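You operate a simulated robot arm through the tools that you are given. There is no shell and no other tool. Be economical: measure what you need, move in short steps, check, and stop when the job is done.

Carry out the task below with a simulated two-armed robot. There is one attempt and no reset: what you move stays moved.

Task
Fit the black cord end into the cord rail, then hold the rail and tighten its nut.
Fine: the cords are in the cord drawer; it ends shut. Where these are worked on the way, their far stop is far enough and under half their travel is too little: cord drawer.

It is judged by the outcome, as a careful person would: the job done as asked, and still so three seconds after it is handed in. It fails if anything else is knocked over, pushed out of place, dropped, spilled or broken.

Robot
Two 7-joint arms with two-finger parallel grippers on one trunk, on a base that drives. Base frame: it is fixed to the floor where the robot stands at the start and does not move with it; the origin is under the middle of the robot, x ahead of it, y to its left, z up. Units: m, rad, N and s.
The left shoulder is at the start at [0.07, 0.163, 1.245], the right one opposite. With the tool pointing down near the work surface each hand reaches from about 0.1 to 0.84 m from the robot's upright axis, wherever it stands, measured 20 degrees to its own side. Places, roughly: clamp bore [0.7, -0.3, 0.9]; cord drawer [0.9, -0.1, 0.7]; rail wing nut [0.7, -0.3, 0.9]. Payload 3.43 kg a hand.
Tool frame (each hand has its own): the origin (TCP) lies between the finger pads and is the grasp point; the fingertips stand 0.034 m ahead of it; z points along the fingers, y is the line along which they close. Largest opening 0.128 m; finger width 0.024, thickness 0.012; the body of the gripper, 0.048 by 0.13 m, starts 0.096 m behind the TCP.
Orientation is that of the tool frame in the base frame, as [roll, pitch, yaw] about the fixed x, y, z axes, in that order (R = Rz(yaw) Ry(pitch) Rx(roll)). With the fingers straight down and closing along the base's y, the tool's x points along the base's -x, its y along +y and its z along -z.

Tools
- The arms move only by the tool servo_tool. It takes "left_targets", "right_targets" or both (then of equal length, played together; a hand with none holds still); each is one flat list of numbers, 7 for each row, row after row: the shift along the tool's x, y, z in m, then the turn, a rotation vector about the tool's x, y, z in rad, then the opening, from 0 (shut) to 1 (fully open). In form: [x, y, z, ax, ay, az, claw, x, y, z, ax, ay, az, claw, ...]. A call has 1 to 20 rows; each row is the pose to reach, as a shift and turn from the pose commanded when the call began, along the tool's axes at that moment. A row lasts 0.2 s, in which the tool goes at most 0.05 m and 0.15 rad; a call with a longer step from one row to the next is refused whole, and so is a gripper value outside its range. Where a pose cannot be reached the arm comes as near as it can. A force on the tool above 40 N (or 10 N above the force at the start of the call, whichever is more), or a blocked arm, ends the call early, and 0.2 s more pass. Each finger travels about 0.153 m/s and halts on what it meets, pressing with about 43 N; the grip force reading is that of the motor and also rises with nothing between the fingers. The clock runs only during rows and for 0.2 s after the last one: add rows that repeat a pose to give the fingers time. The reply holds the time, the measured pose of the TCP, the force on the tool along the base axes, the opening and the grip force, in the units named above and with some noise, with the torque about the TCP (base axes, N m) and any sound that the robot's microphone picked up.
- Cameras (640 x 400 px; columns grow to the right, rows downward): "scene" is now at [0.1371, -0.0151, 1.4727]; the picture's right is [-0.17, -0.98, 0.00], its down [-0.58, 0.10, -0.81] and it looks along [0.79, -0.14, -0.59] (base axes); focal length 251 px, centre (320, 200). "left" rides on the left gripper at [0.076, 0.011, -0.16] in its tool frame; the picture's right is [-0.15, 0.99, 0.00], its down [-0.88, -0.13, -0.46] and it looks along [-0.45, -0.07, 0.89] (tool axes); focal length 234 px, centre (320, 200). "right" rides on the right gripper at [0.076, -0.011, -0.16] in its tool frame; the picture's right is [0.15, 0.99, 0.00], its down [-0.88, 0.13, -0.46] and it looks along [-0.45, 0.07, 0.89] (tool axes); focal length 234 px, centre (320, 200). There is no depth. A picture from a camera that has moved, and an enlarged one, comes with that camera's place and axes in the base frame and with its lens.
- capture(camera): a new picture of that camera. The clock stands still meanwhile.
- raise_lower(by): slides the trunk up (or, below 0, down) by that many m; the arms and the scene camera ride with it, the base frame stays. It gives what a move gives, with no picture.
- roll_base(legs): drives the robot by 1 to 6 legs, each [ahead, left, turn to the left] in m, m and rad, along the robot's own axes; the way and the turn of a leg run together, so that a leg with both is an arc; at most 1.5 m and 3.142 rad a leg. The arms and the cameras ride along, it lands a little off, and it stops where it bumps. It gives what a move gives.
- head_to(pan, tilt): turns the head with the scene camera to pan (to the left, within 1.501 rad either way) and tilt (down, from -0.506 to 1.204), counted from straight ahead of the robot. It gives what a move gives.
- inspect(camera, box): a new picture of the part [left, top, right, bottom] of that camera's present view, enlarged. The clock stands still meanwhile.
- sign_off(): hands the job in; it is judged then, once.

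Work in short steps. Places have to be worked out from the pictures, the camera data and where the tool is seen: move nearer, look again, correct. Check each grasp and each placing, and mend what went wrong. You have 120 turns and 88 pictures in all, those below and enlarged ones among them. Open the grippers and draw the arms clear of the work before you hand the job in, unless the task says otherwise; then end with one line.

The tools are called after "Call:" as name(argument=value, ...) on one line, values as JSON. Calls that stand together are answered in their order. servo_tool: Moves the arms, as the interface text tells. Its arguments: {"type":"object","properties":{"left_targets":{"type":"array"},"right_targets":{"type":"array"}},"required":[]} The other tools are called the same way: raise_lower (by) slides the trunk up or down; roll_base (legs) drives the base; head_to (pan, tilt) turns the head that bears the scene camera; capture (camera) takes a picture; inspect (camera, box) takes an enlarged picture of a part of a camera's view; sign_off () hands the job in.

At the start:

```text
clock: 0.0
left_ee_pos: [0.6313, 0.1984, 1.2084]
left_tool_rot: [-3.141, 0.001, -3.14]
left_force: [-0.8, -0.7, -0.2]
left_torque: [0.03, 0.01, 0.04]
left_width: 0.128
left_gripper_force: 0.1
right_ee_pos: [0.4414, -0.2756, 1.1617]
right_tool_rot: [3.139, 0.0, 3.14]
right_force: [-1.0, 1.1, -0.2]
right_torque: [0.01, 0.0, -0.02]
right_width: 0.1279
right_gripper_force: 0.1
trunk travel left (down, up): [-0.725, 0.215]
robot x, y, heading: [0.0008, 0.0027, 0.0]
head pan, tilt: [-0.175, 0.632]
```

scene: 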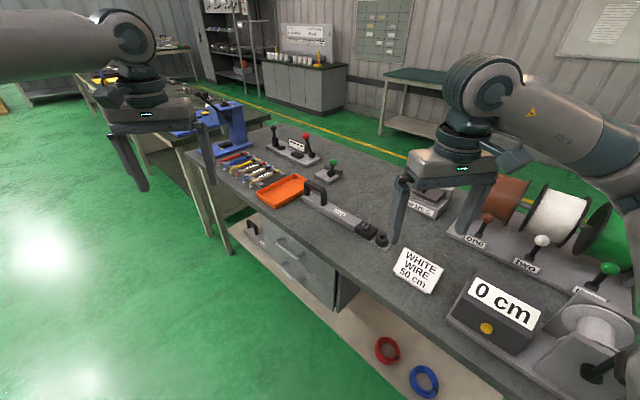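
right: 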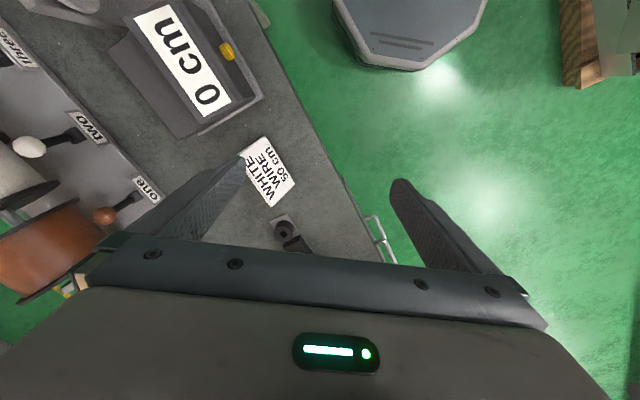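
left: 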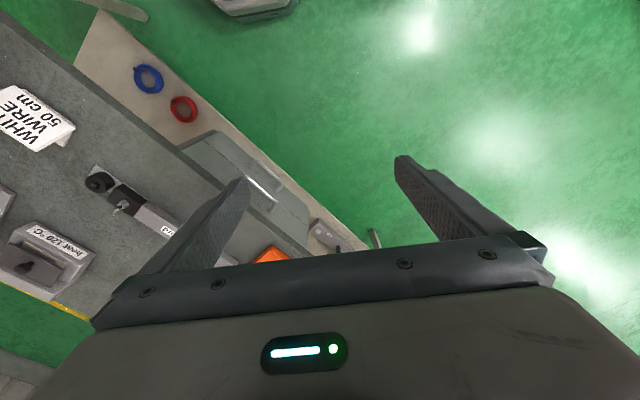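

The scene shows a workbench with several devices; I need to find the cord rail and drawer. I'll enlarge the middle of the scene view.

Call:
inspect(camera="scene", box=[200, 110, 460, 310])

Call:
inspect(camera="right", box=[200, 120, 440, 280])

```text
2.00 times, centred on (330, 210) of scene
camera zoom: at [0.1371, -0.0151, 1.4727], right [-0.17, -0.98, 0.0], down [-0.58, 0.1, -0.81], along [0.79, -0.14, -0.59], focal length 502 px, centre (300, 180)
```

zoom: 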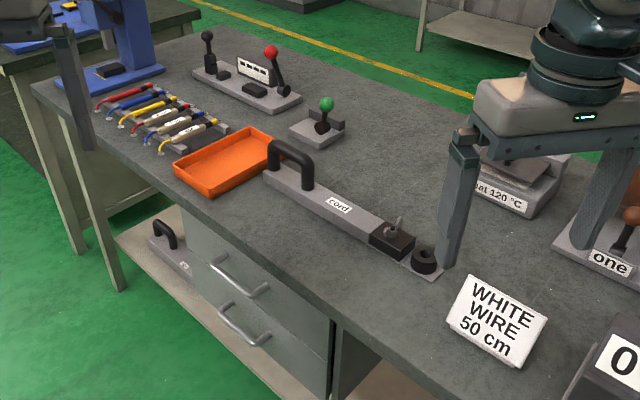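

```text
2.50 times, centred on (320, 200) of right
camera zoom: at [0.3664, -0.2878, 1.322], right [-0.14, 0.99, 0.0], down [0.88, 0.13, 0.46], along [0.45, 0.07, -0.89], focal length 585 px, centre (320, 200)
```

zoom: 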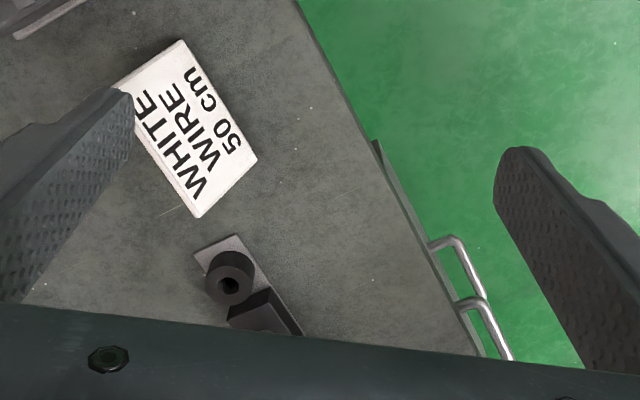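

Cross-checking the ring from the scene and right cameras puts it near (0.69,-0.32,0.87). The bench is turned about 57° to the robot's right, so I back away from it, turn to face it squarely, then slide along it.

Call:
roll_base(legs=[[-0.16, 0.25, 0], [0, 0, -1.0], [0, 0.5, 0]])

Call:
head_to(pan=0.0, tilt=0.8)

Call:
capture(camera="scene")

```text
clock: 7.1
left_ee_pos: [0.7655, 0.0997, 1.2069]
left_tool_rot: [-3.141, 0.0, 2.146]
left_force: [-0.4, -0.8, 0.3]
left_torque: [-0.03, -0.01, -0.02]
left_width: 0.1281
left_gripper_force: 0.0
right_ee_pos: [0.2658, 0.0011, 1.1603]
right_tool_rot: [3.14, -0.001, 2.146]
right_force: [-0.5, 0.0, 0.4]
right_torque: [-0.01, 0.02, 0.0]
right_width: 0.1279
right_gripper_force: 0.1
trunk travel left (down, up): [-0.725, 0.215]
robot x, y, heading: [0.2563, 0.5221, -0.996]
head pan, tilt: [-0.175, 0.632]
```

```text
clock: 7.8
left_ee_pos: [0.767, 0.0997, 1.2071]
left_tool_rot: [-3.14, 0.0, 2.146]
left_force: [-0.1, 0.2, -0.4]
left_torque: [-0.02, 0.02, 0.0]
left_width: 0.128
left_gripper_force: 0.2
right_ee_pos: [0.2666, 0.0001, 1.1611]
right_tool_rot: [3.141, -0.001, 2.146]
right_force: [-0.9, -0.8, -0.3]
right_torque: [0.02, 0.0, -0.01]
right_width: 0.128
right_gripper_force: 0.0
trunk travel left (down, up): [-0.725, 0.215]
robot x, y, heading: [0.2586, 0.5215, -0.999]
head pan, tilt: [0.0, 0.799]
```

```text
82 pictures are left
camera scene: at [0.3292, 0.4117, 1.4587], right [-0.84, -0.54, 0.0], down [-0.39, 0.6, -0.7], along [0.38, -0.59, -0.72], focal length 251 px, centre (320, 200)
```

scene: 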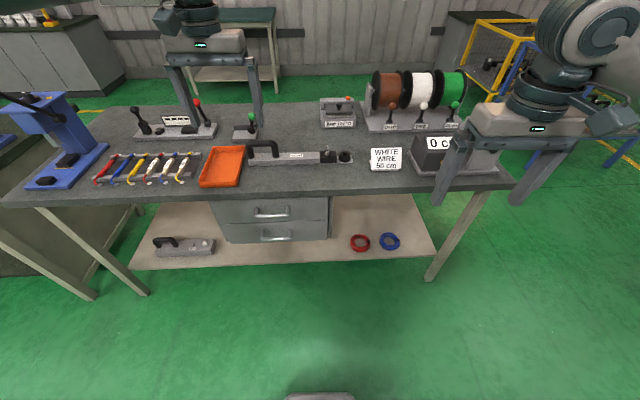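

Now nearly square to the bench. There are two drawers and another rail on the shelf, so I read the labels.

Call:
inspect(camera="scene", box=[200, 130, 360, 250])

Call:
inspect(camera="scene", box=[140, 220, 240, 270])

Call:
inspect(camera="scene", box=[230, 125, 370, 175])

```text
3.33 times, centred on (280, 190) of scene
camera zoom: at [0.3292, 0.4117, 1.4587], right [-0.84, -0.54, 0.0], down [-0.39, 0.6, -0.7], along [0.38, -0.59, -0.72], focal length 837 px, centre (453, 233)
```

zoom: 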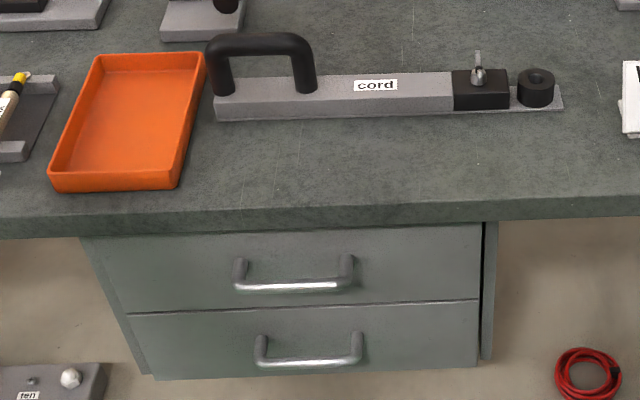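

```text
6.40 times, centred on (190, 245) of scene
camera zoom: at [0.3292, 0.4117, 1.4587], right [-0.84, -0.54, 0.0], down [-0.39, 0.6, -0.7], along [0.38, -0.59, -0.72], focal length 1608 px, centre (1152, -88)
```

zoom: 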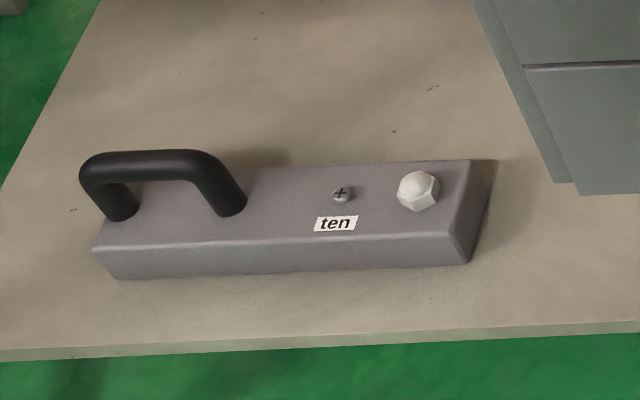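

```text
4.57 times, centred on (300, 150) of scene
camera zoom: at [0.3292, 0.4117, 1.4587], right [-0.84, -0.54, 0.0], down [-0.39, 0.6, -0.7], along [0.38, -0.59, -0.72], focal length 1148 px, centre (411, 429)
```

zoom: 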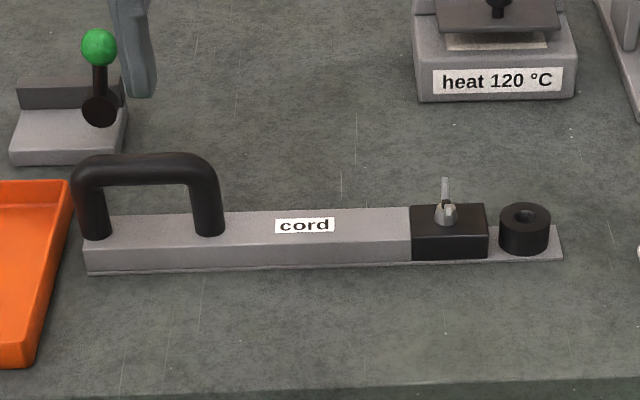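

The upper drawer (z≈0.7) matches the given place. I lower the trunk, then swing the left hand to point forward with the fingers closing vertically, well back from the bench.

Call:
raise_lower(by=-0.2)

Call:
servo_tool(left_targets=[0.012, 0, 0, 0.0806, -0.0806, -0.0806, 1, 0.024, 0, 0, 0.1612, -0.1612, -0.1612, 1, 0.036, 0, 0, 0.2418, -0.2418, -0.2418, 1, 0.048, 0, 0, 0.3224, -0.3224, -0.3224, 1, 0.06, 0, 0, 0.403, -0.403, -0.403, 1, 0.072, 0, 0, 0.4836, -0.4836, -0.4836, 1, 0.084, 0, 0, 0.5642, -0.5642, -0.5642, 1, 0.096, 0, 0, 0.6448, -0.6448, -0.6448, 1, 0.108, 0, 0, 0.7254, -0.7254, -0.7254, 1, 0.12, 0, 0, 0.806, -0.806, -0.806, 1, 0.132, 0, 0, 0.8866, -0.8866, -0.8866, 1, 0.144, 0, 0, 0.9672, -0.9672, -0.9672, 1, 0.15, 0, 0, 1.0478, -1.0478, -1.0478, 1, 0.15, 0, 0, 1.1284, -1.1284, -1.1284, 1, 0.15, 0, 0, 1.209, -1.209, -1.209, 1])

Call:
capture(camera="scene")

Call:
capture(camera="left")

```text
clock: 10.0
left_ee_pos: [0.7672, 0.1003, 1.0091]
left_tool_rot: [-3.141, 0.002, 2.146]
left_force: [0.6, 0.3, -0.4]
left_torque: [0.02, 0.02, 0.0]
left_width: 0.1279
left_gripper_force: 0.1
right_ee_pos: [0.2665, -0.0007, 0.9631]
right_tool_rot: [3.14, -0.001, 2.144]
right_force: [0.2, -0.4, 0.6]
right_torque: [-0.03, 0.01, 0.01]
right_width: 0.1283
right_gripper_force: 0.1
trunk travel left (down, up): [-0.525, 0.415]
robot x, y, heading: [0.2568, 0.5221, -0.997]
head pan, tilt: [0.0, 0.799]
```

```text
clock: 13.2
left_ee_pos: [0.7124, 0.1055, 0.9674]
left_tool_rot: [-1.57, -0.003, -2.564]
left_force: [0.1, -0.1, 0.2]
left_torque: [0.01, 0.01, 0.0]
left_width: 0.128
left_gripper_force: 0.1
left hand out of reach, approached as far as the arm can: row 9, 10, 11, 12, 13, 14, 15
right_ee_pos: [0.2653, 0.0007, 0.9625]
right_tool_rot: [3.139, 0.001, 2.144]
right_force: [0.0, 0.3, 0.6]
right_torque: [-0.03, 0.02, 0.03]
right_width: 0.1278
right_gripper_force: 0.0
trunk travel left (down, up): [-0.525, 0.415]
robot x, y, heading: [0.2597, 0.5209, -0.992]
head pan, tilt: [0.0, 0.799]
```

```text
78 pictures are left
camera scene: at [0.3287, 0.4115, 1.2588], right [-0.84, -0.55, 0.0], down [-0.39, 0.6, -0.7], along [0.38, -0.58, -0.72], focal length 251 px, centre (320, 200)
```

scene: 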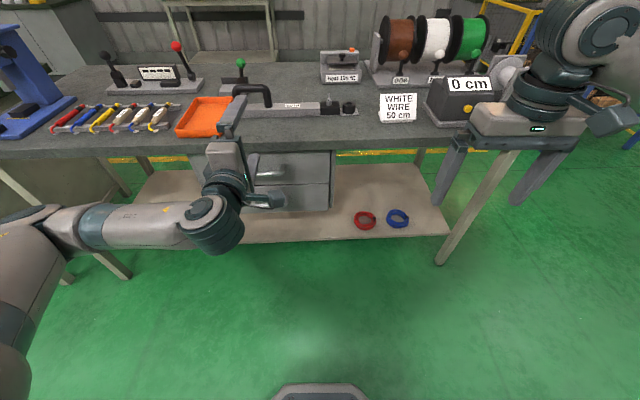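

```text
77 pictures are left
camera left: at [0.5616, 0.198, 0.9569], right [0.12, 0.08, -0.99], down [0.49, 0.86, 0.13], along [0.86, -0.5, 0.07], focal length 234 px, centre (320, 200)
```

left: 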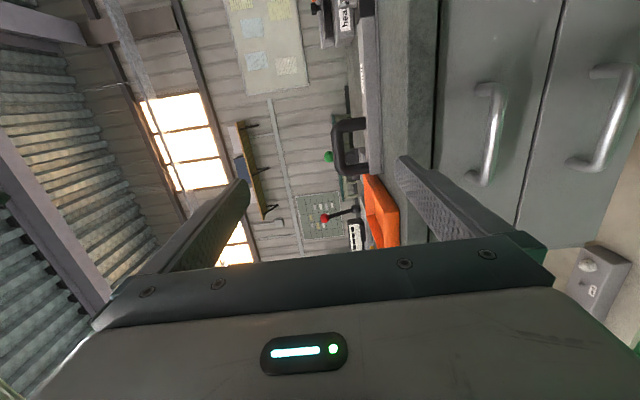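

Triangulating from both cameras puts the upper handle at about (0.836,-0.030,0.71). I bring the left hand down to that height, still short of it.

Call:
servo_tool(left_targets=[-0.005, 0.04, 0, 0, 0, 0, 1, -0.01, 0.08, 0, 0, 0, 0, 1, -0.015, 0.12, 0, 0, 0, 0, 1, -0.02, 0.16, 0, 0, 0, 0, 1, -0.025, 0.2, 0, 0, 0, 0, 1, -0.03, 0.24, 0, 0, 0, 0, 1, -0.03, 0.26, 0, 0, 0, 0, 1])

Call:
capture(camera="left")

Call:
capture(camera="scene")

```text
clock: 14.8
left_ee_pos: [0.7358, 0.121, 0.7076]
left_tool_rot: [-1.572, -0.001, -2.565]
left_force: [0.3, -0.2, -0.1]
left_torque: [-0.03, 0.02, 0.04]
left_width: 0.1278
left_gripper_force: 0.0
right_ee_pos: [0.2656, -0.0012, 0.9623]
right_tool_rot: [3.139, -0.001, 2.144]
right_force: [0.5, -0.9, 0.9]
right_torque: [-0.02, 0.02, -0.03]
right_width: 0.1278
right_gripper_force: 0.0
trunk travel left (down, up): [-0.525, 0.415]
robot x, y, heading: [0.2534, 0.5205, -0.996]
head pan, tilt: [0.0, 0.799]
```

```text
76 pictures are left
camera left: at [0.5856, 0.2136, 0.696], right [0.12, 0.08, -0.99], down [0.49, 0.86, 0.13], along [0.86, -0.5, 0.07], focal length 234 px, centre (320, 200)
```

left: 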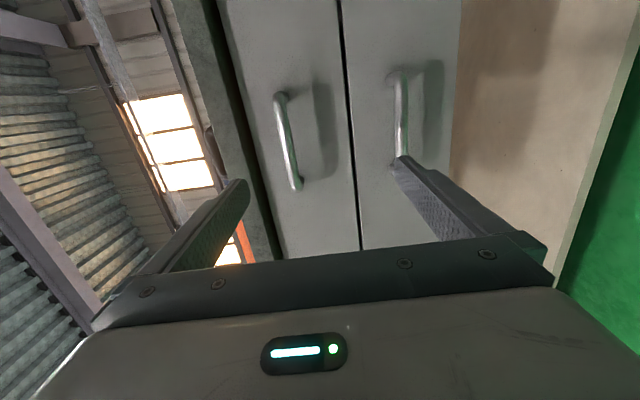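

```text
75 pictures are left
camera scene: at [0.3287, 0.4115, 1.2587], right [-0.84, -0.54, 0.0], down [-0.39, 0.6, -0.7], along [0.38, -0.58, -0.72], focal length 251 px, centre (320, 200)
```

scene: 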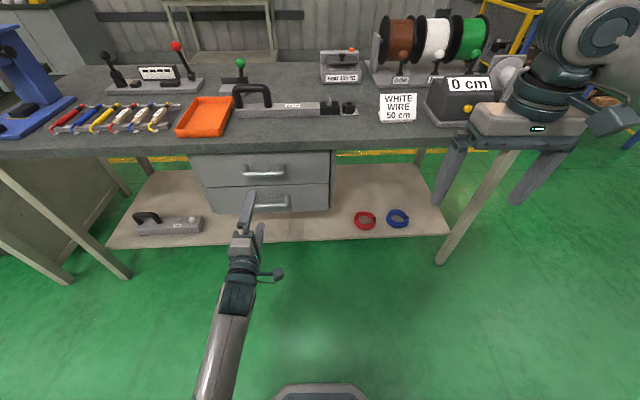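

Retriangulated: the handle bar is at about (0.810,-0.008,0.752), 0.15 ahead and 0.045 above the hand. I raise the hand, narrow the fingers to stay clear of the bench top, and creep forward part way.

Call:
servo_tool(left_targets=[0, -0.022, 0, 0, 0, 0, 0.5, 0, -0.045, 0, 0, 0, 0, 0.5, 0, -0.045, 0.03, 0, 0, 0, 0.5, 0, -0.045, 0.06, 0, 0, 0, 0.5, 0, -0.045, 0.08, 0, 0, 0, 0.5])

Call:
capture(camera="left")

```text
clock: 16.0
left_ee_pos: [0.7811, 0.0524, 0.753]
left_tool_rot: [-1.571, 0.001, -2.566]
left_force: [0.3, -0.5, 0.2]
left_torque: [0.0, 0.0, 0.02]
left_width: 0.064
left_gripper_force: 0.0
right_ee_pos: [0.267, -0.0004, 0.9604]
right_tool_rot: [3.141, 0.0, 2.145]
right_force: [0.0, -0.2, 0.0]
right_torque: [0.0, -0.01, 0.0]
right_width: 0.1277
right_gripper_force: 0.0
trunk travel left (down, up): [-0.525, 0.415]
robot x, y, heading: [0.2566, 0.522, -0.997]
head pan, tilt: [0.0, 0.799]
```

```text
74 pictures are left
camera left: at [0.6295, 0.1452, 0.7415], right [0.12, 0.08, -0.99], down [0.49, 0.86, 0.13], along [0.86, -0.5, 0.07], focal length 234 px, centre (320, 200)
```

left: 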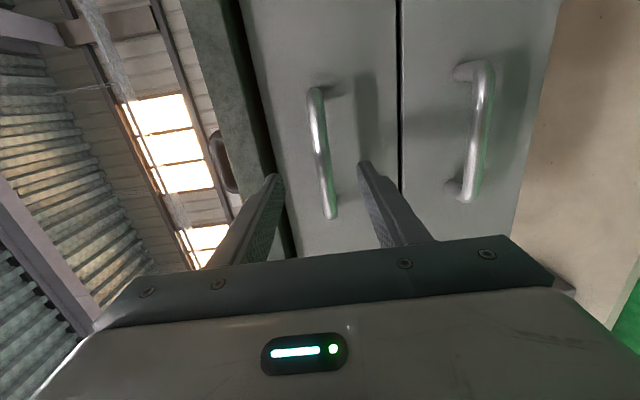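

The bar lies centrally between the fingers. I advance the remaining 0.065 m and close.

Call:
servo_tool(left_targets=[0, 0, 0.03, 0, 0, 0, 0.5, 0, 0, 0.05, 0, 0, 0, 0.5, 0, 0, 0.065, 0, 0, 0, 0.5, 0, 0, 0.065, 0, 0, 0, 0.0, 0, 0, 0.065, 0, 0, 0, 0.0, 0, 0, 0.065, 0, 0, 0, 0.0])

Call:
capture(camera="left")

```text
clock: 17.4
left_ee_pos: [0.8253, 0.0134, 0.7483]
left_tool_rot: [-1.573, 0.039, -2.559]
left_force: [-8.0, 3.9, 28.4]
left_torque: [-0.78, 0.92, -0.35]
left_width: 0.0164
left_gripper_force: 44.8
right_ee_pos: [0.2641, 0.0021, 0.9639]
right_tool_rot: [-3.141, 0.004, 2.144]
right_force: [-0.1, -0.4, 0.6]
right_torque: [0.04, 0.04, -0.04]
right_width: 0.128
right_gripper_force: 0.1
trunk travel left (down, up): [-0.525, 0.415]
robot x, y, heading: [0.2571, 0.5226, -0.993]
head pan, tilt: [0.0, 0.799]
```

```text
73 pictures are left
camera left: at [0.6747, 0.1044, 0.7347], right [0.15, 0.1, -0.98], down [0.48, 0.86, 0.17], along [0.86, -0.5, 0.08], focal length 234 px, centre (320, 200)
```

left: 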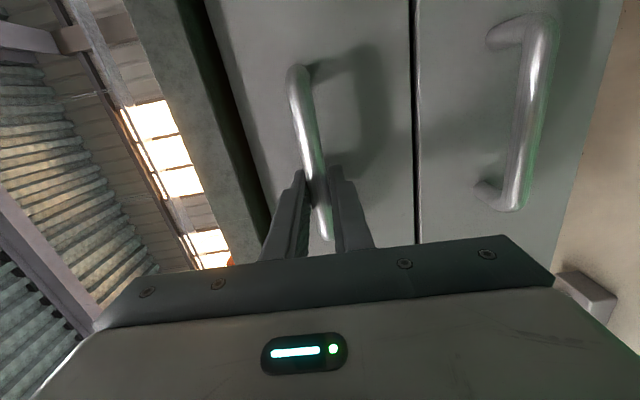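

The bar is gripped (0.016 m). I pull straight back.

Call:
servo_tool(left_targets=[0, 0, -0.02, 0, 0, 0, 0, 0, 0, -0.05, 0, 0, 0, 0, 0, 0, -0.08, 0, 0, 0, 0, 0, 0, -0.11, 0, 0, 0, 0, 0, 0, -0.14, 0, 0, 0, 0, 0, 0, -0.17, 0, 0, 0, 0])

Call:
capture(camera="scene")

```text
clock: 17.8
left_ee_pos: [0.8273, 0.0155, 0.7494]
left_tool_rot: [-1.586, 0.05, -2.566]
left_force: [-12.3, -9.6, -7.6]
left_torque: [-0.56, 0.91, 1.27]
left_width: 0.0167
left_gripper_force: 45.3
right_ee_pos: [0.2625, -0.0003, 0.9618]
right_tool_rot: [3.138, 0.003, 2.139]
right_force: [0.3, 1.4, 1.0]
right_torque: [-0.01, -0.01, 0.0]
right_width: 0.128
right_gripper_force: 0.0
trunk travel left (down, up): [-0.525, 0.415]
robot x, y, heading: [0.256, 0.5198, -0.996]
head pan, tilt: [0.0, 0.799]
stopped in row 1 (left hand): the force on the tool passed its limit (the readings are from after the stop); the commanded pose is now the measured one
```

```text
72 pictures are left
camera scene: at [0.327, 0.4114, 1.2582], right [-0.84, -0.54, 0.0], down [-0.39, 0.6, -0.7], along [0.38, -0.59, -0.72], focal length 251 px, centre (320, 200)
```

scene: 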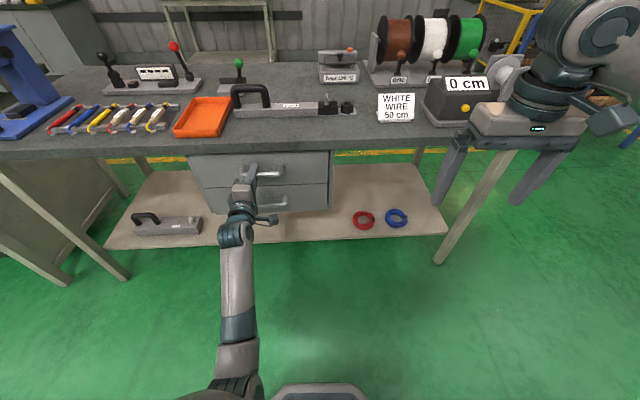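

The force limit tripped, probably from grip strain plus a sharp start. I retry with gentler steps.

Call:
servo_tool(left_targets=[0, 0, -0.004, 0, 0, 0, 0, 0, 0, -0.008, 0, 0, 0, 0, 0, 0, -0.012, 0, 0, 0, 0, 0, 0, -0.018, 0, 0, 0, 0, 0, 0, -0.025, 0, 0, 0, 0, 0, 0, -0.035, 0, 0, 0, 0, 0, 0, -0.05, 0, 0, 0, 0])

```text
clock: 18.3
left_ee_pos: [0.8257, 0.018, 0.7488]
left_tool_rot: [-1.591, 0.058, -2.573]
left_force: [-8.8, -5.1, -11.0]
left_torque: [-0.6, 0.99, 0.27]
left_width: 0.0169
left_gripper_force: 45.1
right_ee_pos: [0.2612, -0.0005, 0.963]
right_tool_rot: [-3.141, 0.001, 2.135]
right_force: [0.3, -0.1, 0.2]
right_torque: [-0.04, 0.01, -0.01]
right_width: 0.1278
right_gripper_force: 0.0
trunk travel left (down, up): [-0.525, 0.415]
robot x, y, heading: [0.2551, 0.5197, -1.007]
head pan, tilt: [0.0, 0.799]
stopped in row 2 (left hand): the force on the tool passed its limit (the readings are from after the stop); the commanded pose is now the measured one
```

I test with a tiny pull and hold to read the resisting force.

Call:
servo_tool(left_targets=[0, 0, -0.002, 0, 0, 0, 0, 0, 0, -0.002, 0, 0, 0, 0, 0, 0, -0.004, 0, 0, 0, 0, 0, 0, -0.004, 0, 0, 0, 0])

Call:
capture(camera="left")

```text
clock: 19.1
left_ee_pos: [0.8255, 0.0188, 0.75]
left_tool_rot: [-1.591, 0.067, -2.578]
left_force: [-9.3, -6.6, -7.4]
left_torque: [-0.56, 0.97, 0.48]
left_width: 0.0171
left_gripper_force: 44.6
right_ee_pos: [0.2585, -0.001, 0.9637]
right_tool_rot: [3.141, 0.0, 2.135]
right_force: [-0.6, 0.7, -0.2]
right_torque: [-0.03, -0.01, 0.01]
right_width: 0.1282
right_gripper_force: 0.1
trunk travel left (down, up): [-0.525, 0.415]
robot x, y, heading: [0.2548, 0.5191, -1.006]
head pan, tilt: [0.0, 0.799]
stopped in row 3 (left hand): the force on the tool passed its limit (the readings are from after the stop); the commanded pose is now the measured one
```

```text
71 pictures are left
camera left: at [0.6763, 0.1136, 0.7358], right [0.17, 0.13, -0.98], down [0.49, 0.85, 0.2], along [0.85, -0.52, 0.08], focal length 234 px, centre (320, 200)
```

left: 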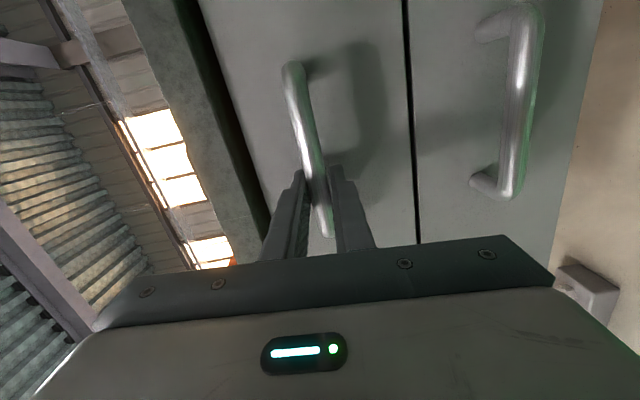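

The drawer hasn't visibly moved and the grip is about 3 cm left of centre with some twist. I release, straighten, shift right 0.03 and grip again squarely.

Call:
servo_tool(left_targets=[0, 0, 0, 0, 0, 0, 0.4, 0, 0, 0, 0, 0, 0, 0.4, 0.015, 0, 0, 0.02, 0, -0.067, 0.4, 0.032, 0, 0.004, 0.02, 0, -0.067, 0.4, 0.032, 0, 0.004, 0.02, 0, -0.067, 0.4])

Call:
capture(camera="left")

```text
clock: 20.5
left_ee_pos: [0.8352, 0.0223, 0.7396]
left_tool_rot: [-1.573, 0.096, -2.556]
left_force: [0.0, 0.0, 0.4]
left_torque: [0.0, 0.0, -0.02]
left_width: 0.0512
left_gripper_force: 0.0
right_ee_pos: [0.2599, -0.0011, 0.9617]
right_tool_rot: [3.141, -0.001, 2.135]
right_force: [-0.2, -0.4, 0.5]
right_torque: [0.0, -0.04, 0.03]
right_width: 0.1279
right_gripper_force: 0.2
trunk travel left (down, up): [-0.525, 0.415]
robot x, y, heading: [0.2552, 0.5204, -1.004]
head pan, tilt: [0.0, 0.799]
stopped in row 5 (left hand): the arm was blocked; the commanded pose is now the measured one
```

```text
70 pictures are left
camera left: at [0.6851, 0.1144, 0.7213], right [0.2, 0.14, -0.97], down [0.47, 0.86, 0.22], along [0.86, -0.5, 0.11], focal length 234 px, centre (320, 200)
```

left: 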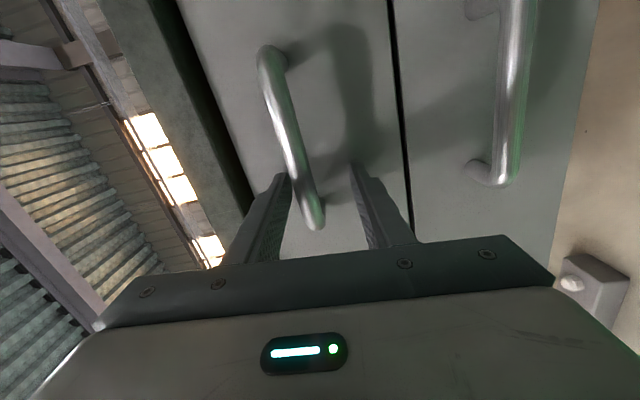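

The arm is at a joint limit here (it drifted opposite to the command), so the pull itself was likely arm-limited. I back the hand away from the handle to reconfigure.

Call:
servo_tool(left_targets=[0, 0, -0.03, 0, 0, 0, 0.4, 0, 0, -0.06, 0, 0, 0, 0.4, 0, 0, -0.09, 0, 0, 0, 0.4, 0, 0, -0.12, 0, 0, 0, 0.4])

Call:
capture(camera="scene")

```text
clock: 21.5
left_ee_pos: [0.7878, 0.1281, 0.7497]
left_tool_rot: [-1.554, 0.166, -2.557]
left_force: [0.1, 1.1, 0.8]
left_torque: [-0.02, -0.02, -0.02]
left_width: 0.0512
left_gripper_force: 0.1
right_ee_pos: [0.2587, -0.0014, 0.9635]
right_tool_rot: [3.141, -0.001, 2.136]
right_force: [-0.4, 0.2, -0.3]
right_torque: [0.03, -0.03, -0.02]
right_width: 0.128
right_gripper_force: 0.1
trunk travel left (down, up): [-0.525, 0.415]
robot x, y, heading: [0.2547, 0.5207, -1.0]
head pan, tilt: [0.0, 0.799]
```

```text
69 pictures are left
camera scene: at [0.3259, 0.4106, 1.2587], right [-0.84, -0.54, 0.0], down [-0.38, 0.6, -0.7], along [0.37, -0.59, -0.72], focal length 251 px, centre (320, 200)
```

scene: 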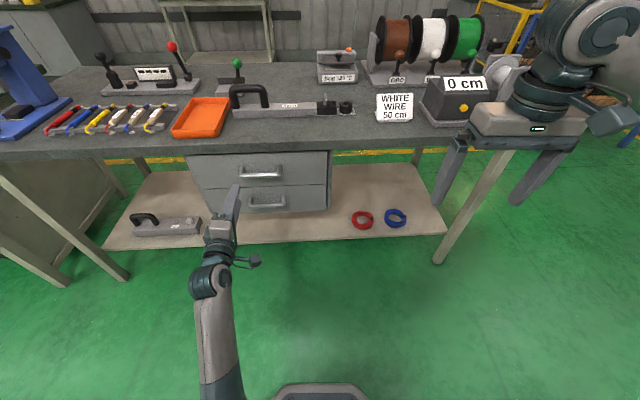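

The wrist roll is at its limit on this side, so I flip the hand about its axis by ~180° the other way (camera on the left).

Call:
servo_tool(left_targets=[0, 0, -0.01, 0, 0, 0.1487, 0.4, 0, 0, -0.02, 0, 0, 0.2974, 0.4, 0, 0, -0.03, 0, 0, 0.4461, 0.4, 0, 0, -0.04, 0, 0, 0.5948, 0.4, 0, 0, -0.05, 0, 0, 0.7435, 0.4, 0, 0, -0.05, 0, 0, 0.8922, 0.4, 0, 0, -0.05, 0, 0, 1.0409, 0.4, 0, 0, -0.05, 0, 0, 1.1896, 0.4, 0, 0, -0.05, 0, 0, 1.3383, 0.4, 0, 0, -0.05, 0, 0, 1.487, 0.4, 0, 0, -0.05, 0, 0, 1.6357, 0.4, 0, 0, -0.05, 0, 0, 1.7844, 0.4, 0, 0, -0.05, 0, 0, 1.9331, 0.4, 0, 0, -0.05, 0, 0, 2.0818, 0.4, 0, 0, -0.05, 0, 0, 2.2305, 0.4, 0, 0, -0.05, 0, 0, 2.3792, 0.4, 0, 0, -0.05, 0, 0, 2.5279, 0.4, 0, 0, -0.05, 0, 0, 2.6766, 0.4, 0, 0, -0.05, 0, 0, 2.8253, 0.4, 0, 0, -0.05, 0, 0, 2.974, 0.4])

Call:
capture(camera="left")

Call:
capture(camera="scene")

```text
clock: 25.7
left_ee_pos: [0.7411, 0.1622, 0.7411]
left_tool_rot: [1.574, 0.071, 0.584]
left_force: [-0.6, 0.0, 0.1]
left_torque: [0.02, -0.03, -0.01]
left_width: 0.0514
left_gripper_force: 0.0
right_ee_pos: [0.2596, -0.0007, 0.962]
right_tool_rot: [3.139, 0.001, 2.134]
right_force: [-1.0, 0.0, -0.7]
right_torque: [0.02, -0.02, 0.01]
right_width: 0.1279
right_gripper_force: 0.1
trunk travel left (down, up): [-0.525, 0.415]
robot x, y, heading: [0.2553, 0.5187, -1.002]
head pan, tilt: [0.0, 0.799]
```

```text
68 pictures are left
camera left: at [0.716, 0.3385, 0.7466], right [-0.06, -0.05, 1.0], down [-0.99, -0.11, -0.07], along [0.11, -0.99, -0.04], focal length 234 px, centre (320, 200)
```

left: 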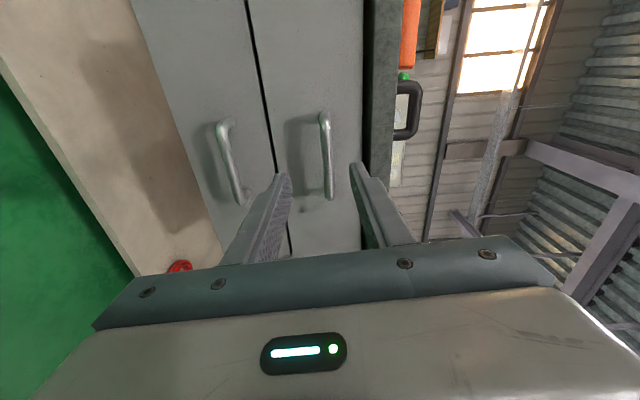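

```text
67 pictures are left
camera scene: at [0.3264, 0.4102, 1.2586], right [-0.84, -0.54, 0.0], down [-0.39, 0.6, -0.7], along [0.37, -0.59, -0.72], focal length 251 px, centre (320, 200)
```

scene: 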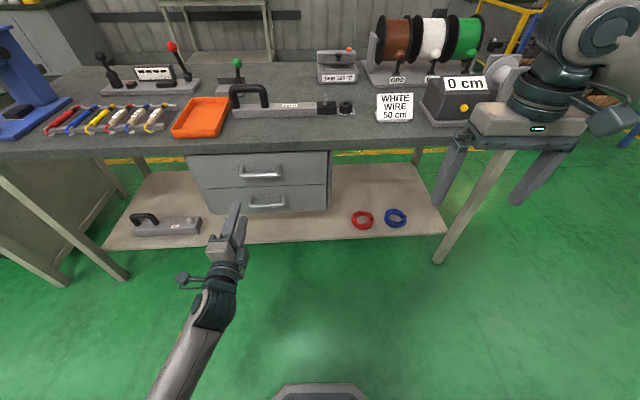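

This pose reaches well; the handle is at about (0.818,-0.008,0.751). I straighten the roll, shift right 3 cm, advance and grip it.

Call:
servo_tool(left_targets=[-0.015, 0.004, 0.0, 0, 0, 0.071, 0.5, -0.029, 0.008, 0.02, 0, 0, 0.071, 0.5, -0.029, 0.008, 0.06, 0, 0, 0.071, 0.5, -0.029, 0.008, 0.1, 0, 0, 0.071, 0.5, -0.029, 0.008, 0.14, 0, 0, 0.071, 0.5, -0.029, 0.008, 0.16, 0, 0, 0.071, 0.5, -0.029, 0.008, 0.172, 0, 0, 0.071, 0.5])

Call:
capture(camera="left")

```text
clock: 27.3
left_ee_pos: [0.8118, 0.0036, 0.7502]
left_tool_rot: [1.576, 0.0, 0.585]
left_force: [0.0, -0.1, 0.1]
left_torque: [-0.02, -0.01, 0.04]
left_width: 0.064
left_gripper_force: 0.0
right_ee_pos: [0.2595, -0.0014, 0.9615]
right_tool_rot: [3.14, 0.001, 2.133]
right_force: [-0.3, 0.0, 0.1]
right_torque: [0.01, -0.02, -0.01]
right_width: 0.128
right_gripper_force: 0.1
trunk travel left (down, up): [-0.525, 0.415]
robot x, y, heading: [0.2561, 0.5185, -1.006]
head pan, tilt: [0.0, 0.799]
```

```text
66 pictures are left
camera left: at [0.7865, 0.1783, 0.7613], right [-0.12, -0.08, 0.99], down [-0.99, -0.11, -0.13], along [0.12, -0.99, -0.07], focal length 234 px, centre (320, 200)
```

left: 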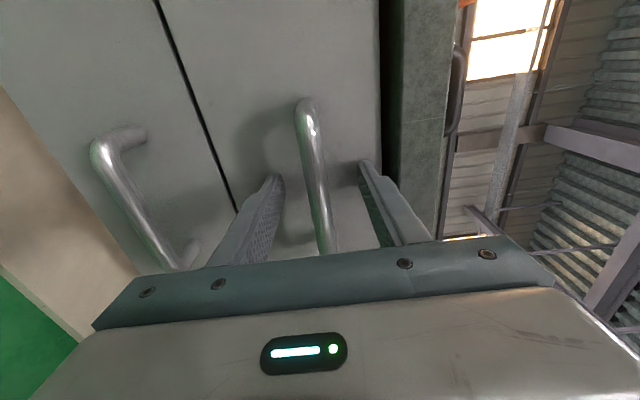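

The bar is centred between the fingers. I close on it and pull gently.

Call:
servo_tool(left_targets=[0, 0, 0.0, 0, 0, 0, 0, 0, 0, 0.0, 0, 0, 0, 0, 0, 0, 0.0, 0, 0, 0, 0, 0, 0, -0.005, 0, 0, 0, 0, 0, 0, -0.015, 0, 0, 0, 0, 0, 0, -0.03, 0, 0, 0, 0, 0, 0, -0.05, 0, 0, 0, 0, 0, 0, -0.07, 0, 0, 0, 0, 0, 0, -0.09, 0, 0, 0, 0, 0, 0, -0.11, 0, 0, 0, 0])

```text
clock: 29.5
left_ee_pos: [0.7457, 0.0941, 0.7481]
left_tool_rot: [1.575, 0.0, 0.579]
left_force: [-27.6, -17.7, -13.5]
left_torque: [-0.02, 0.08, 0.37]
left_width: 0.0157
left_gripper_force: 45.0
right_ee_pos: [0.2568, -0.0021, 0.961]
right_tool_rot: [3.138, 0.0, 2.135]
right_force: [0.3, -0.4, -0.3]
right_torque: [0.01, -0.03, -0.01]
right_width: 0.1278
right_gripper_force: 0.0
trunk travel left (down, up): [-0.525, 0.415]
robot x, y, heading: [0.2544, 0.5183, -1.0]
head pan, tilt: [0.0, 0.799]
```

The drawer is opening, with some sideways load: the actual slide direction is (-0.59,0.81), so I add a slight rightward component while pulling on.

Call:
servo_tool(left_targets=[-0.005, 0, -0.01, 0, 0, 0, 0, -0.007, 0, -0.03, 0, 0, 0, 0, -0.008, 0, -0.05, 0, 0, 0, 0, -0.009, 0, -0.07, 0, 0, 0, 0, -0.01, 0, -0.09, 0, 0, 0, 0, -0.011, 0, -0.11, 0, 0, 0, 0, -0.012, 0, -0.13, 0, 0, 0, 0, -0.013, 0, -0.15, 0, 0, 0, 0])

Call:
capture(camera="scene")

```text
clock: 31.3
left_ee_pos: [0.6601, 0.2145, 0.7485]
left_tool_rot: [1.579, -0.001, 0.587]
left_force: [-0.7, 1.2, -27.5]
left_torque: [0.0, -0.06, 1.39]
left_width: 0.0154
left_gripper_force: 44.7
right_ee_pos: [0.2612, -0.001, 0.961]
right_tool_rot: [-3.141, -0.002, 2.138]
right_force: [-0.3, 0.1, -0.2]
right_torque: [-0.01, -0.03, 0.01]
right_width: 0.128
right_gripper_force: 0.0
trunk travel left (down, up): [-0.525, 0.415]
robot x, y, heading: [0.253, 0.5221, -1.002]
head pan, tilt: [0.0, 0.799]
```

```text
65 pictures are left
camera scene: at [0.3279, 0.4095, 1.2583], right [-0.84, -0.54, 0.0], down [-0.39, 0.61, -0.7], along [0.37, -0.59, -0.72], focal length 251 px, centre (320, 200)
```

scene: 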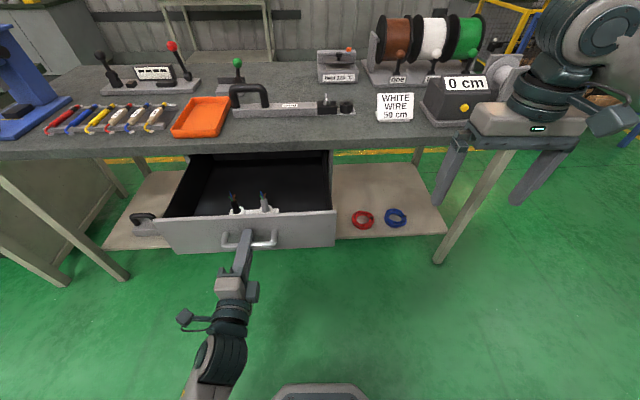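

The drawer is open about 0.26 m and a small stand with two cord ends is inside. I zoom in.

Call:
inspect(camera="scene", box=[210, 180, 300, 230])

```text
7.11 times, centred on (255, 205) of scene
camera zoom: at [0.3279, 0.4095, 1.2583], right [-0.84, -0.54, 0.0], down [-0.39, 0.61, -0.7], along [0.37, -0.59, -0.72], focal length 1786 px, centre (782, 164)
```

zoom: 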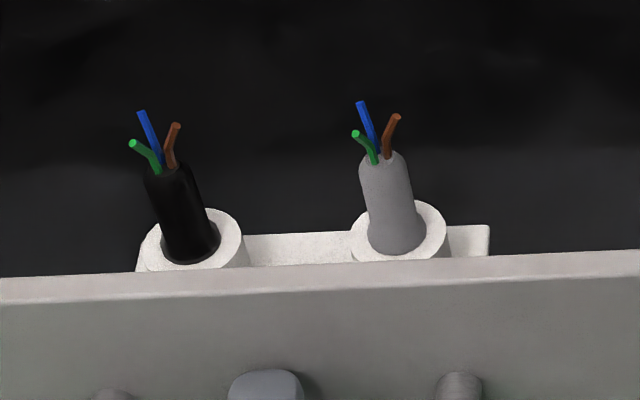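

Two upright cord stubs: black (left) and grey. I release the handle, back off, and move the left hand aside and up.

Call:
servo_tool(left_targets=[0, 0, 0, 0, 0, 0, 0.4, 0, 0, 0, 0, 0, 0, 0.4, 0, 0, -0.04, 0, 0, 0, 0.4, 0, 0, -0.08, 0, 0, 0, 0.4, 0.03, 0.02, -0.1, 0, 0, 0, 0.4, 0.07, 0.06, -0.1, 0, 0, 0, 0.4, 0.11, 0.1, -0.1, 0, 0, 0, 0.4, 0.15, 0.14, -0.1, 0, 0, 0, 0.4, 0.19, 0.18, -0.1, 0, 0, 0, 0.4, 0.22, 0.22, -0.1, 0, 0, 0, 0.4])

Call:
capture(camera="scene")

Call:
capture(camera="right")

```text
refused: row 6 steps farther than a row can; nothing moved
```

```text
63 pictures are left
camera scene: at [0.3279, 0.4095, 1.2583], right [-0.84, -0.54, 0.0], down [-0.39, 0.61, -0.7], along [0.37, -0.59, -0.72], focal length 251 px, centre (320, 200)
```

scene: 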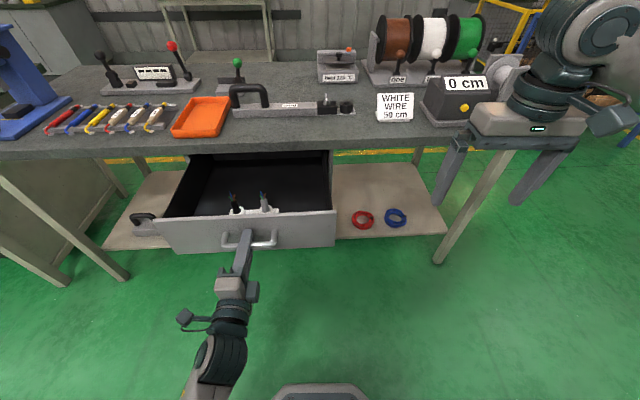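

```text
62 pictures are left
camera right: at [0.2109, 0.0562, 1.1217], right [0.76, 0.65, 0.0], down [0.58, -0.67, 0.45], along [0.3, -0.34, -0.89], focal length 234 px, centre (320, 200)
```

right: 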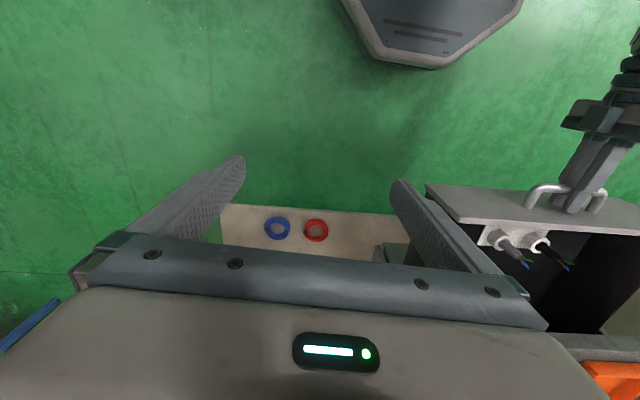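

One step was too long; I repeat with shorter steps.

Call:
servo_tool(left_targets=[0, 0, 0, 0, 0, 0, 0.4, 0, 0, 0, 0, 0, 0, 0.4, 0, 0, -0.04, 0, 0, 0, 0.4, 0, 0, -0.08, 0, 0, 0, 0.4, 0.03, 0.02, -0.1, 0, 0, 0, 0.4, 0.06, 0.05, -0.1, 0, 0, 0, 0.4, 0.09, 0.08, -0.1, 0, 0, 0, 0.4, 0.12, 0.11, -0.1, 0, 0, 0, 0.4, 0.15, 0.14, -0.1, 0, 0, 0, 0.4, 0.18, 0.17, -0.1, 0, 0, 0, 0.4, 0.21, 0.2, -0.1, 0, 0, 0, 0.4])

Call:
roll_base(legs=[[0, 0.18, 0.05]])

Call:
capture(camera="scene")

Call:
capture(camera="right")

```text
clock: 33.7
left_ee_pos: [0.8829, 0.4288, 0.8746]
left_tool_rot: [1.57, 0.001, 0.58]
left_force: [0.8, -0.5, -0.6]
left_torque: [0.01, 0.01, -0.03]
left_width: 0.0512
left_gripper_force: 0.2
left hand out of reach, approached as far as the arm can: row 5, 6, 7, 8, 9, 10, 11
right_ee_pos: [0.2593, 0.0001, 0.9618]
right_tool_rot: [3.139, 0.001, 2.136]
right_force: [0.8, 0.2, 0.7]
right_torque: [-0.04, -0.01, 0.02]
right_width: 0.1282
right_gripper_force: 0.2
trunk travel left (down, up): [-0.525, 0.415]
robot x, y, heading: [0.2567, 0.5204, -1.003]
head pan, tilt: [0.0, 0.799]
```

```text
clock: 35.2
left_ee_pos: [1.0378, 0.5619, 0.8744]
left_tool_rot: [1.574, 0.002, 0.631]
left_force: [0.0, -0.5, -0.9]
left_torque: [0.02, 0.04, -0.05]
left_width: 0.0514
left_gripper_force: 0.1
right_ee_pos: [0.4359, 0.1004, 0.9617]
right_tool_rot: [3.141, -0.001, 2.185]
right_force: [1.4, 0.3, -0.1]
right_torque: [-0.05, 0.0, 0.01]
right_width: 0.1279
right_gripper_force: 0.1
trunk travel left (down, up): [-0.525, 0.415]
robot x, y, heading: [0.4046, 0.619, -0.955]
head pan, tilt: [0.0, 0.799]
```

```text
61 pictures are left
camera scene: at [0.4814, 0.5145, 1.2586], right [-0.82, -0.58, 0.0], down [-0.42, 0.58, -0.7], along [0.4, -0.57, -0.72], focal length 251 px, centre (320, 200)
```

scene: 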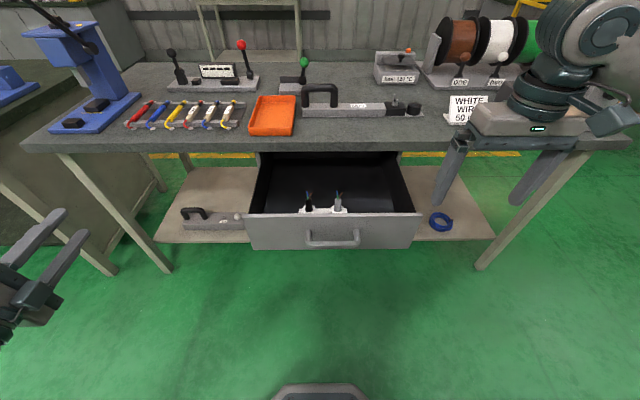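

```text
60 pictures are left
camera right: at [0.3822, 0.1557, 1.1224], right [0.72, 0.69, 0.0], down [0.61, -0.64, 0.46], along [0.31, -0.33, -0.89], focal length 234 px, centre (320, 200)
```

right: 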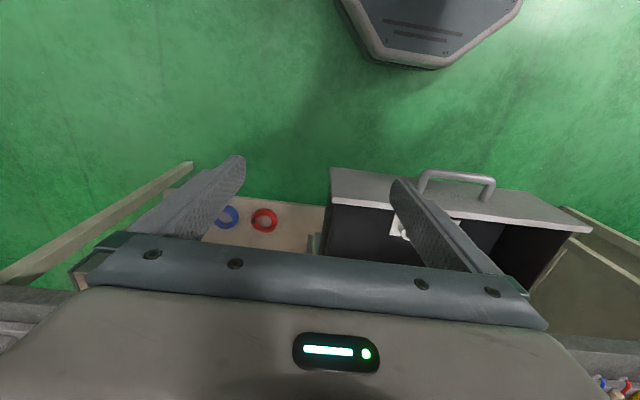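

The robot is now square to the bench. I zoom on the cord stand from here for triangulation.

Call:
inspect(camera="scene", box=[280, 180, 370, 230])

```text
7.11 times, centred on (325, 205) of scene
camera zoom: at [0.4814, 0.5145, 1.2586], right [-0.82, -0.58, 0.0], down [-0.42, 0.58, -0.7], along [0.4, -0.57, -0.72], focal length 1786 px, centre (284, 164)
```

zoom: 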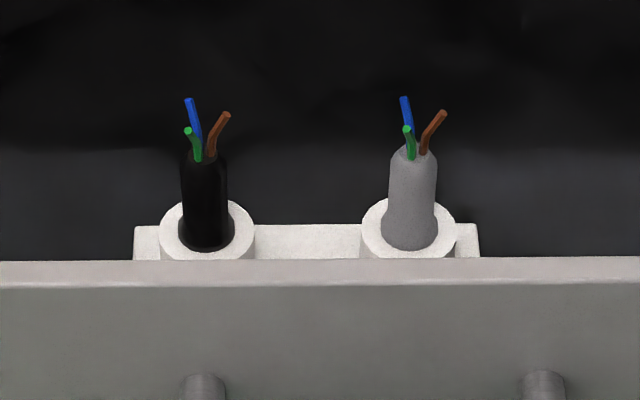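

The black stub's base is at about (0.792,0.127,0.708). I move the right hand above it with narrowed fingers (to spare the grey stub) and look.

Call:
servo_tool(right_targets=[-0.023, 0.038, 0.0, 0, 0, 0, 0.45, -0.046, 0.076, 0.0, 0, 0, 0, 0.45, -0.069, 0.114, 0.0, 0, 0, 0, 0.45, -0.092, 0.152, 0.0, 0, 0, 0, 0.45, -0.115, 0.19, 0.0, 0, 0, 0, 0.45, -0.138, 0.228, 0.01, 0, 0, 0, 0.45, -0.161, 0.267, 0.03, 0, 0, 0, 0.45, -0.184, 0.306, 0.05, 0, 0, 0, 0.45, -0.184, 0.306, 0.09, 0, 0, 0, 0.45])

Call:
capture(camera="right")

Call:
capture(camera="scene")

```text
clock: 37.2
left_ee_pos: [1.0361, 0.5602, 0.874]
left_tool_rot: [1.573, -0.001, 0.632]
left_force: [-0.8, -0.1, -0.7]
left_torque: [0.05, 0.0, 0.02]
left_width: 0.051
left_gripper_force: 0.0
right_ee_pos: [0.7916, 0.1241, 0.8718]
right_tool_rot: [3.14, -0.001, 2.186]
right_force: [-0.8, 0.0, -0.4]
right_torque: [0.04, -0.01, -0.01]
right_width: 0.0575
right_gripper_force: 0.0
trunk travel left (down, up): [-0.525, 0.415]
robot x, y, heading: [0.4048, 0.6211, -0.958]
head pan, tilt: [0.0, 0.799]
```

```text
58 pictures are left
camera right: at [0.7378, 0.1799, 1.0321], right [0.72, 0.69, 0.0], down [0.61, -0.64, 0.46], along [0.32, -0.33, -0.89], focal length 234 px, centre (320, 200)
```

right: 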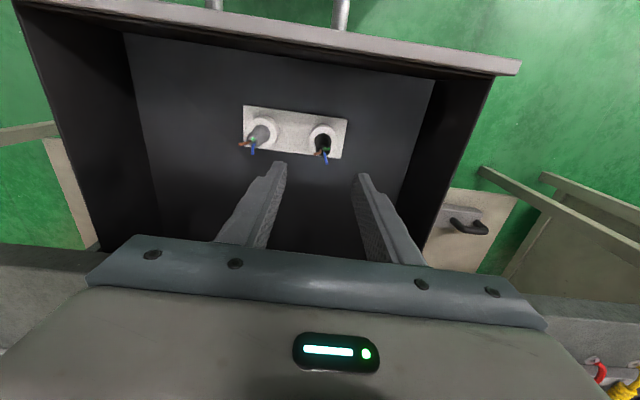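

```text
57 pictures are left
camera scene: at [0.4798, 0.5125, 1.2587], right [-0.82, -0.58, 0.0], down [-0.41, 0.59, -0.7], along [0.4, -0.57, -0.72], focal length 251 px, centre (320, 200)
```

scene: 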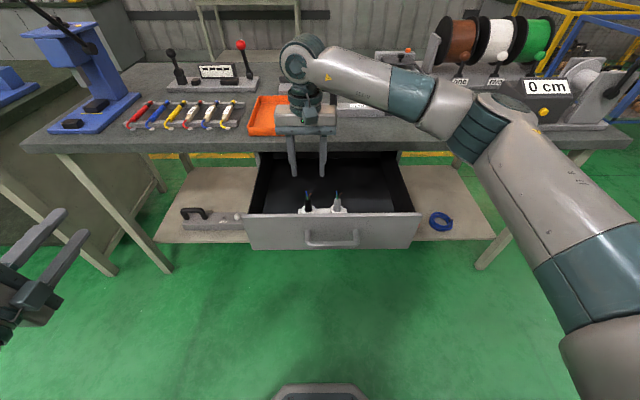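

The stub is between the fingers as seen from the hand, off by under 1 cm. I correct slightly and descend so the fingertips stop just above the socket.

Call:
servo_tool(right_targets=[0.005, 0.003, 0.03, 0, 0, 0, 0.45, 0.005, 0.003, 0.06, 0, 0, 0, 0.45, 0.005, 0.003, 0.08, 0, 0, 0, 0.45])

Call:
capture(camera="right")

```text
clock: 38.0
left_ee_pos: [1.0366, 0.5611, 0.8728]
left_tool_rot: [1.574, 0.001, 0.63]
left_force: [0.8, 0.4, -0.8]
left_torque: [-0.02, -0.02, -0.02]
left_width: 0.0514
left_gripper_force: 0.0
right_ee_pos: [0.7902, 0.1317, 0.7909]
right_tool_rot: [3.14, 0.001, 2.187]
right_force: [0.8, 0.4, 1.3]
right_torque: [0.0, 0.02, 0.01]
right_width: 0.0577
right_gripper_force: 0.1
trunk travel left (down, up): [-0.525, 0.415]
robot x, y, heading: [0.4038, 0.621, -0.958]
head pan, tilt: [0.0, 0.799]
```

```text
56 pictures are left
camera right: at [0.7381, 0.1867, 0.9512], right [0.72, 0.69, 0.0], down [0.61, -0.64, 0.46], along [0.32, -0.33, -0.89], focal length 234 px, centre (320, 200)
```

right: 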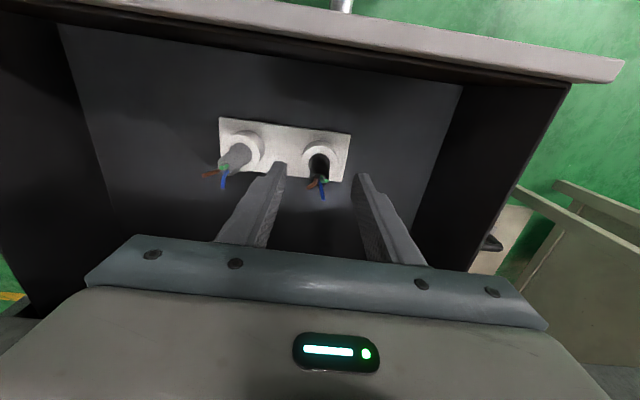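

The socket centre sits about 7 mm nearer the drawer front than the tool axis. I correct that, descend to grasp height, and close.

Call:
servo_tool(right_targets=[0.007, 0, 0.01, 0, 0, 0, 0.45, 0.007, 0, 0.03, 0, 0, 0, 0.45, 0.007, 0, 0.043, 0, 0, 0, 0.45, 0.007, 0, 0.043, 0, 0, 0, 0.45])

Call:
capture(camera="right")

```text
clock: 39.0
left_ee_pos: [1.037, 0.5615, 0.8744]
left_tool_rot: [1.572, 0.001, 0.631]
left_force: [-0.6, -0.2, -0.4]
left_torque: [0.01, -0.01, -0.03]
left_width: 0.051
left_gripper_force: 0.1
right_ee_pos: [0.7875, 0.1374, 0.749]
right_tool_rot: [3.139, -0.001, 2.185]
right_force: [-0.1, -1.2, 0.2]
right_torque: [0.02, 0.0, -0.02]
right_width: 0.0576
right_gripper_force: 0.0
trunk travel left (down, up): [-0.525, 0.415]
robot x, y, heading: [0.4061, 0.6237, -0.956]
head pan, tilt: [0.0, 0.799]
```

```text
55 pictures are left
camera right: at [0.7336, 0.1927, 0.9086], right [0.72, 0.69, 0.0], down [0.61, -0.64, 0.46], along [0.32, -0.33, -0.89], focal length 234 px, centre (320, 200)
```

right: 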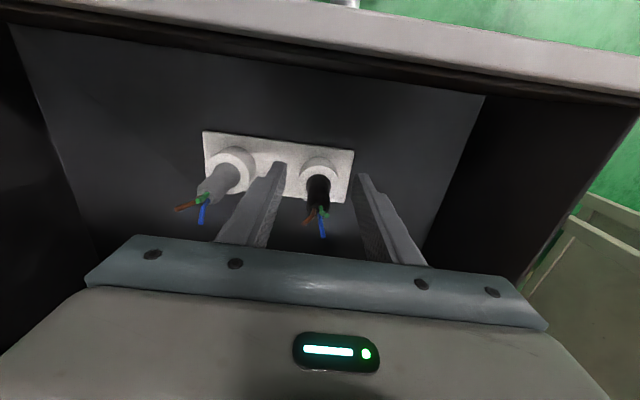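

Aligned. I close on the stub.

Call:
servo_tool(right_targets=[0, 0, 0, 0, 0, 0, 0, 0, 0, 0, 0, 0, 0, 0, 0, 0, 0, 0, 0, 0, 0])

Call:
inspect(camera="right", box=[200, 120, 440, 270])

```text
clock: 39.8
left_ee_pos: [1.0364, 0.562, 0.8746]
left_tool_rot: [1.573, 0.001, 0.631]
left_force: [-0.2, -0.4, 0.2]
left_torque: [0.01, -0.01, 0.04]
left_width: 0.0511
left_gripper_force: 0.1
right_ee_pos: [0.7868, 0.1372, 0.7485]
right_tool_rot: [3.139, -0.001, 2.185]
right_force: [0.2, -0.2, -0.2]
right_torque: [-0.02, 0.0, 0.01]
right_width: 0.0182
right_gripper_force: 43.1
trunk travel left (down, up): [-0.525, 0.415]
robot x, y, heading: [0.4066, 0.6197, -0.948]
head pan, tilt: [0.0, 0.799]
```

```text
2.67 times, centred on (320, 195) of right
camera zoom: at [0.7337, 0.1927, 0.9087], right [0.72, 0.69, 0.0], down [0.61, -0.64, 0.46], along [0.32, -0.33, -0.89], focal length 624 px, centre (320, 213)
```

zoom: 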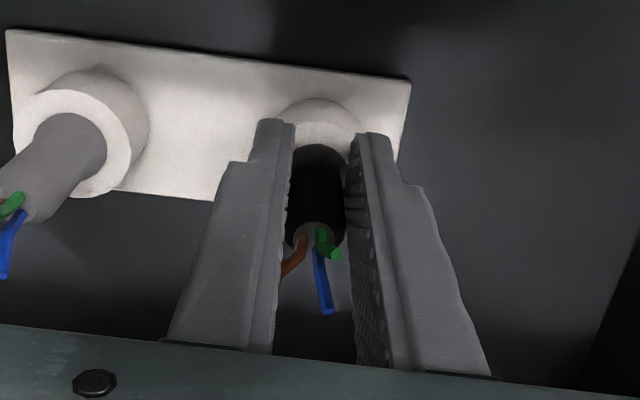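

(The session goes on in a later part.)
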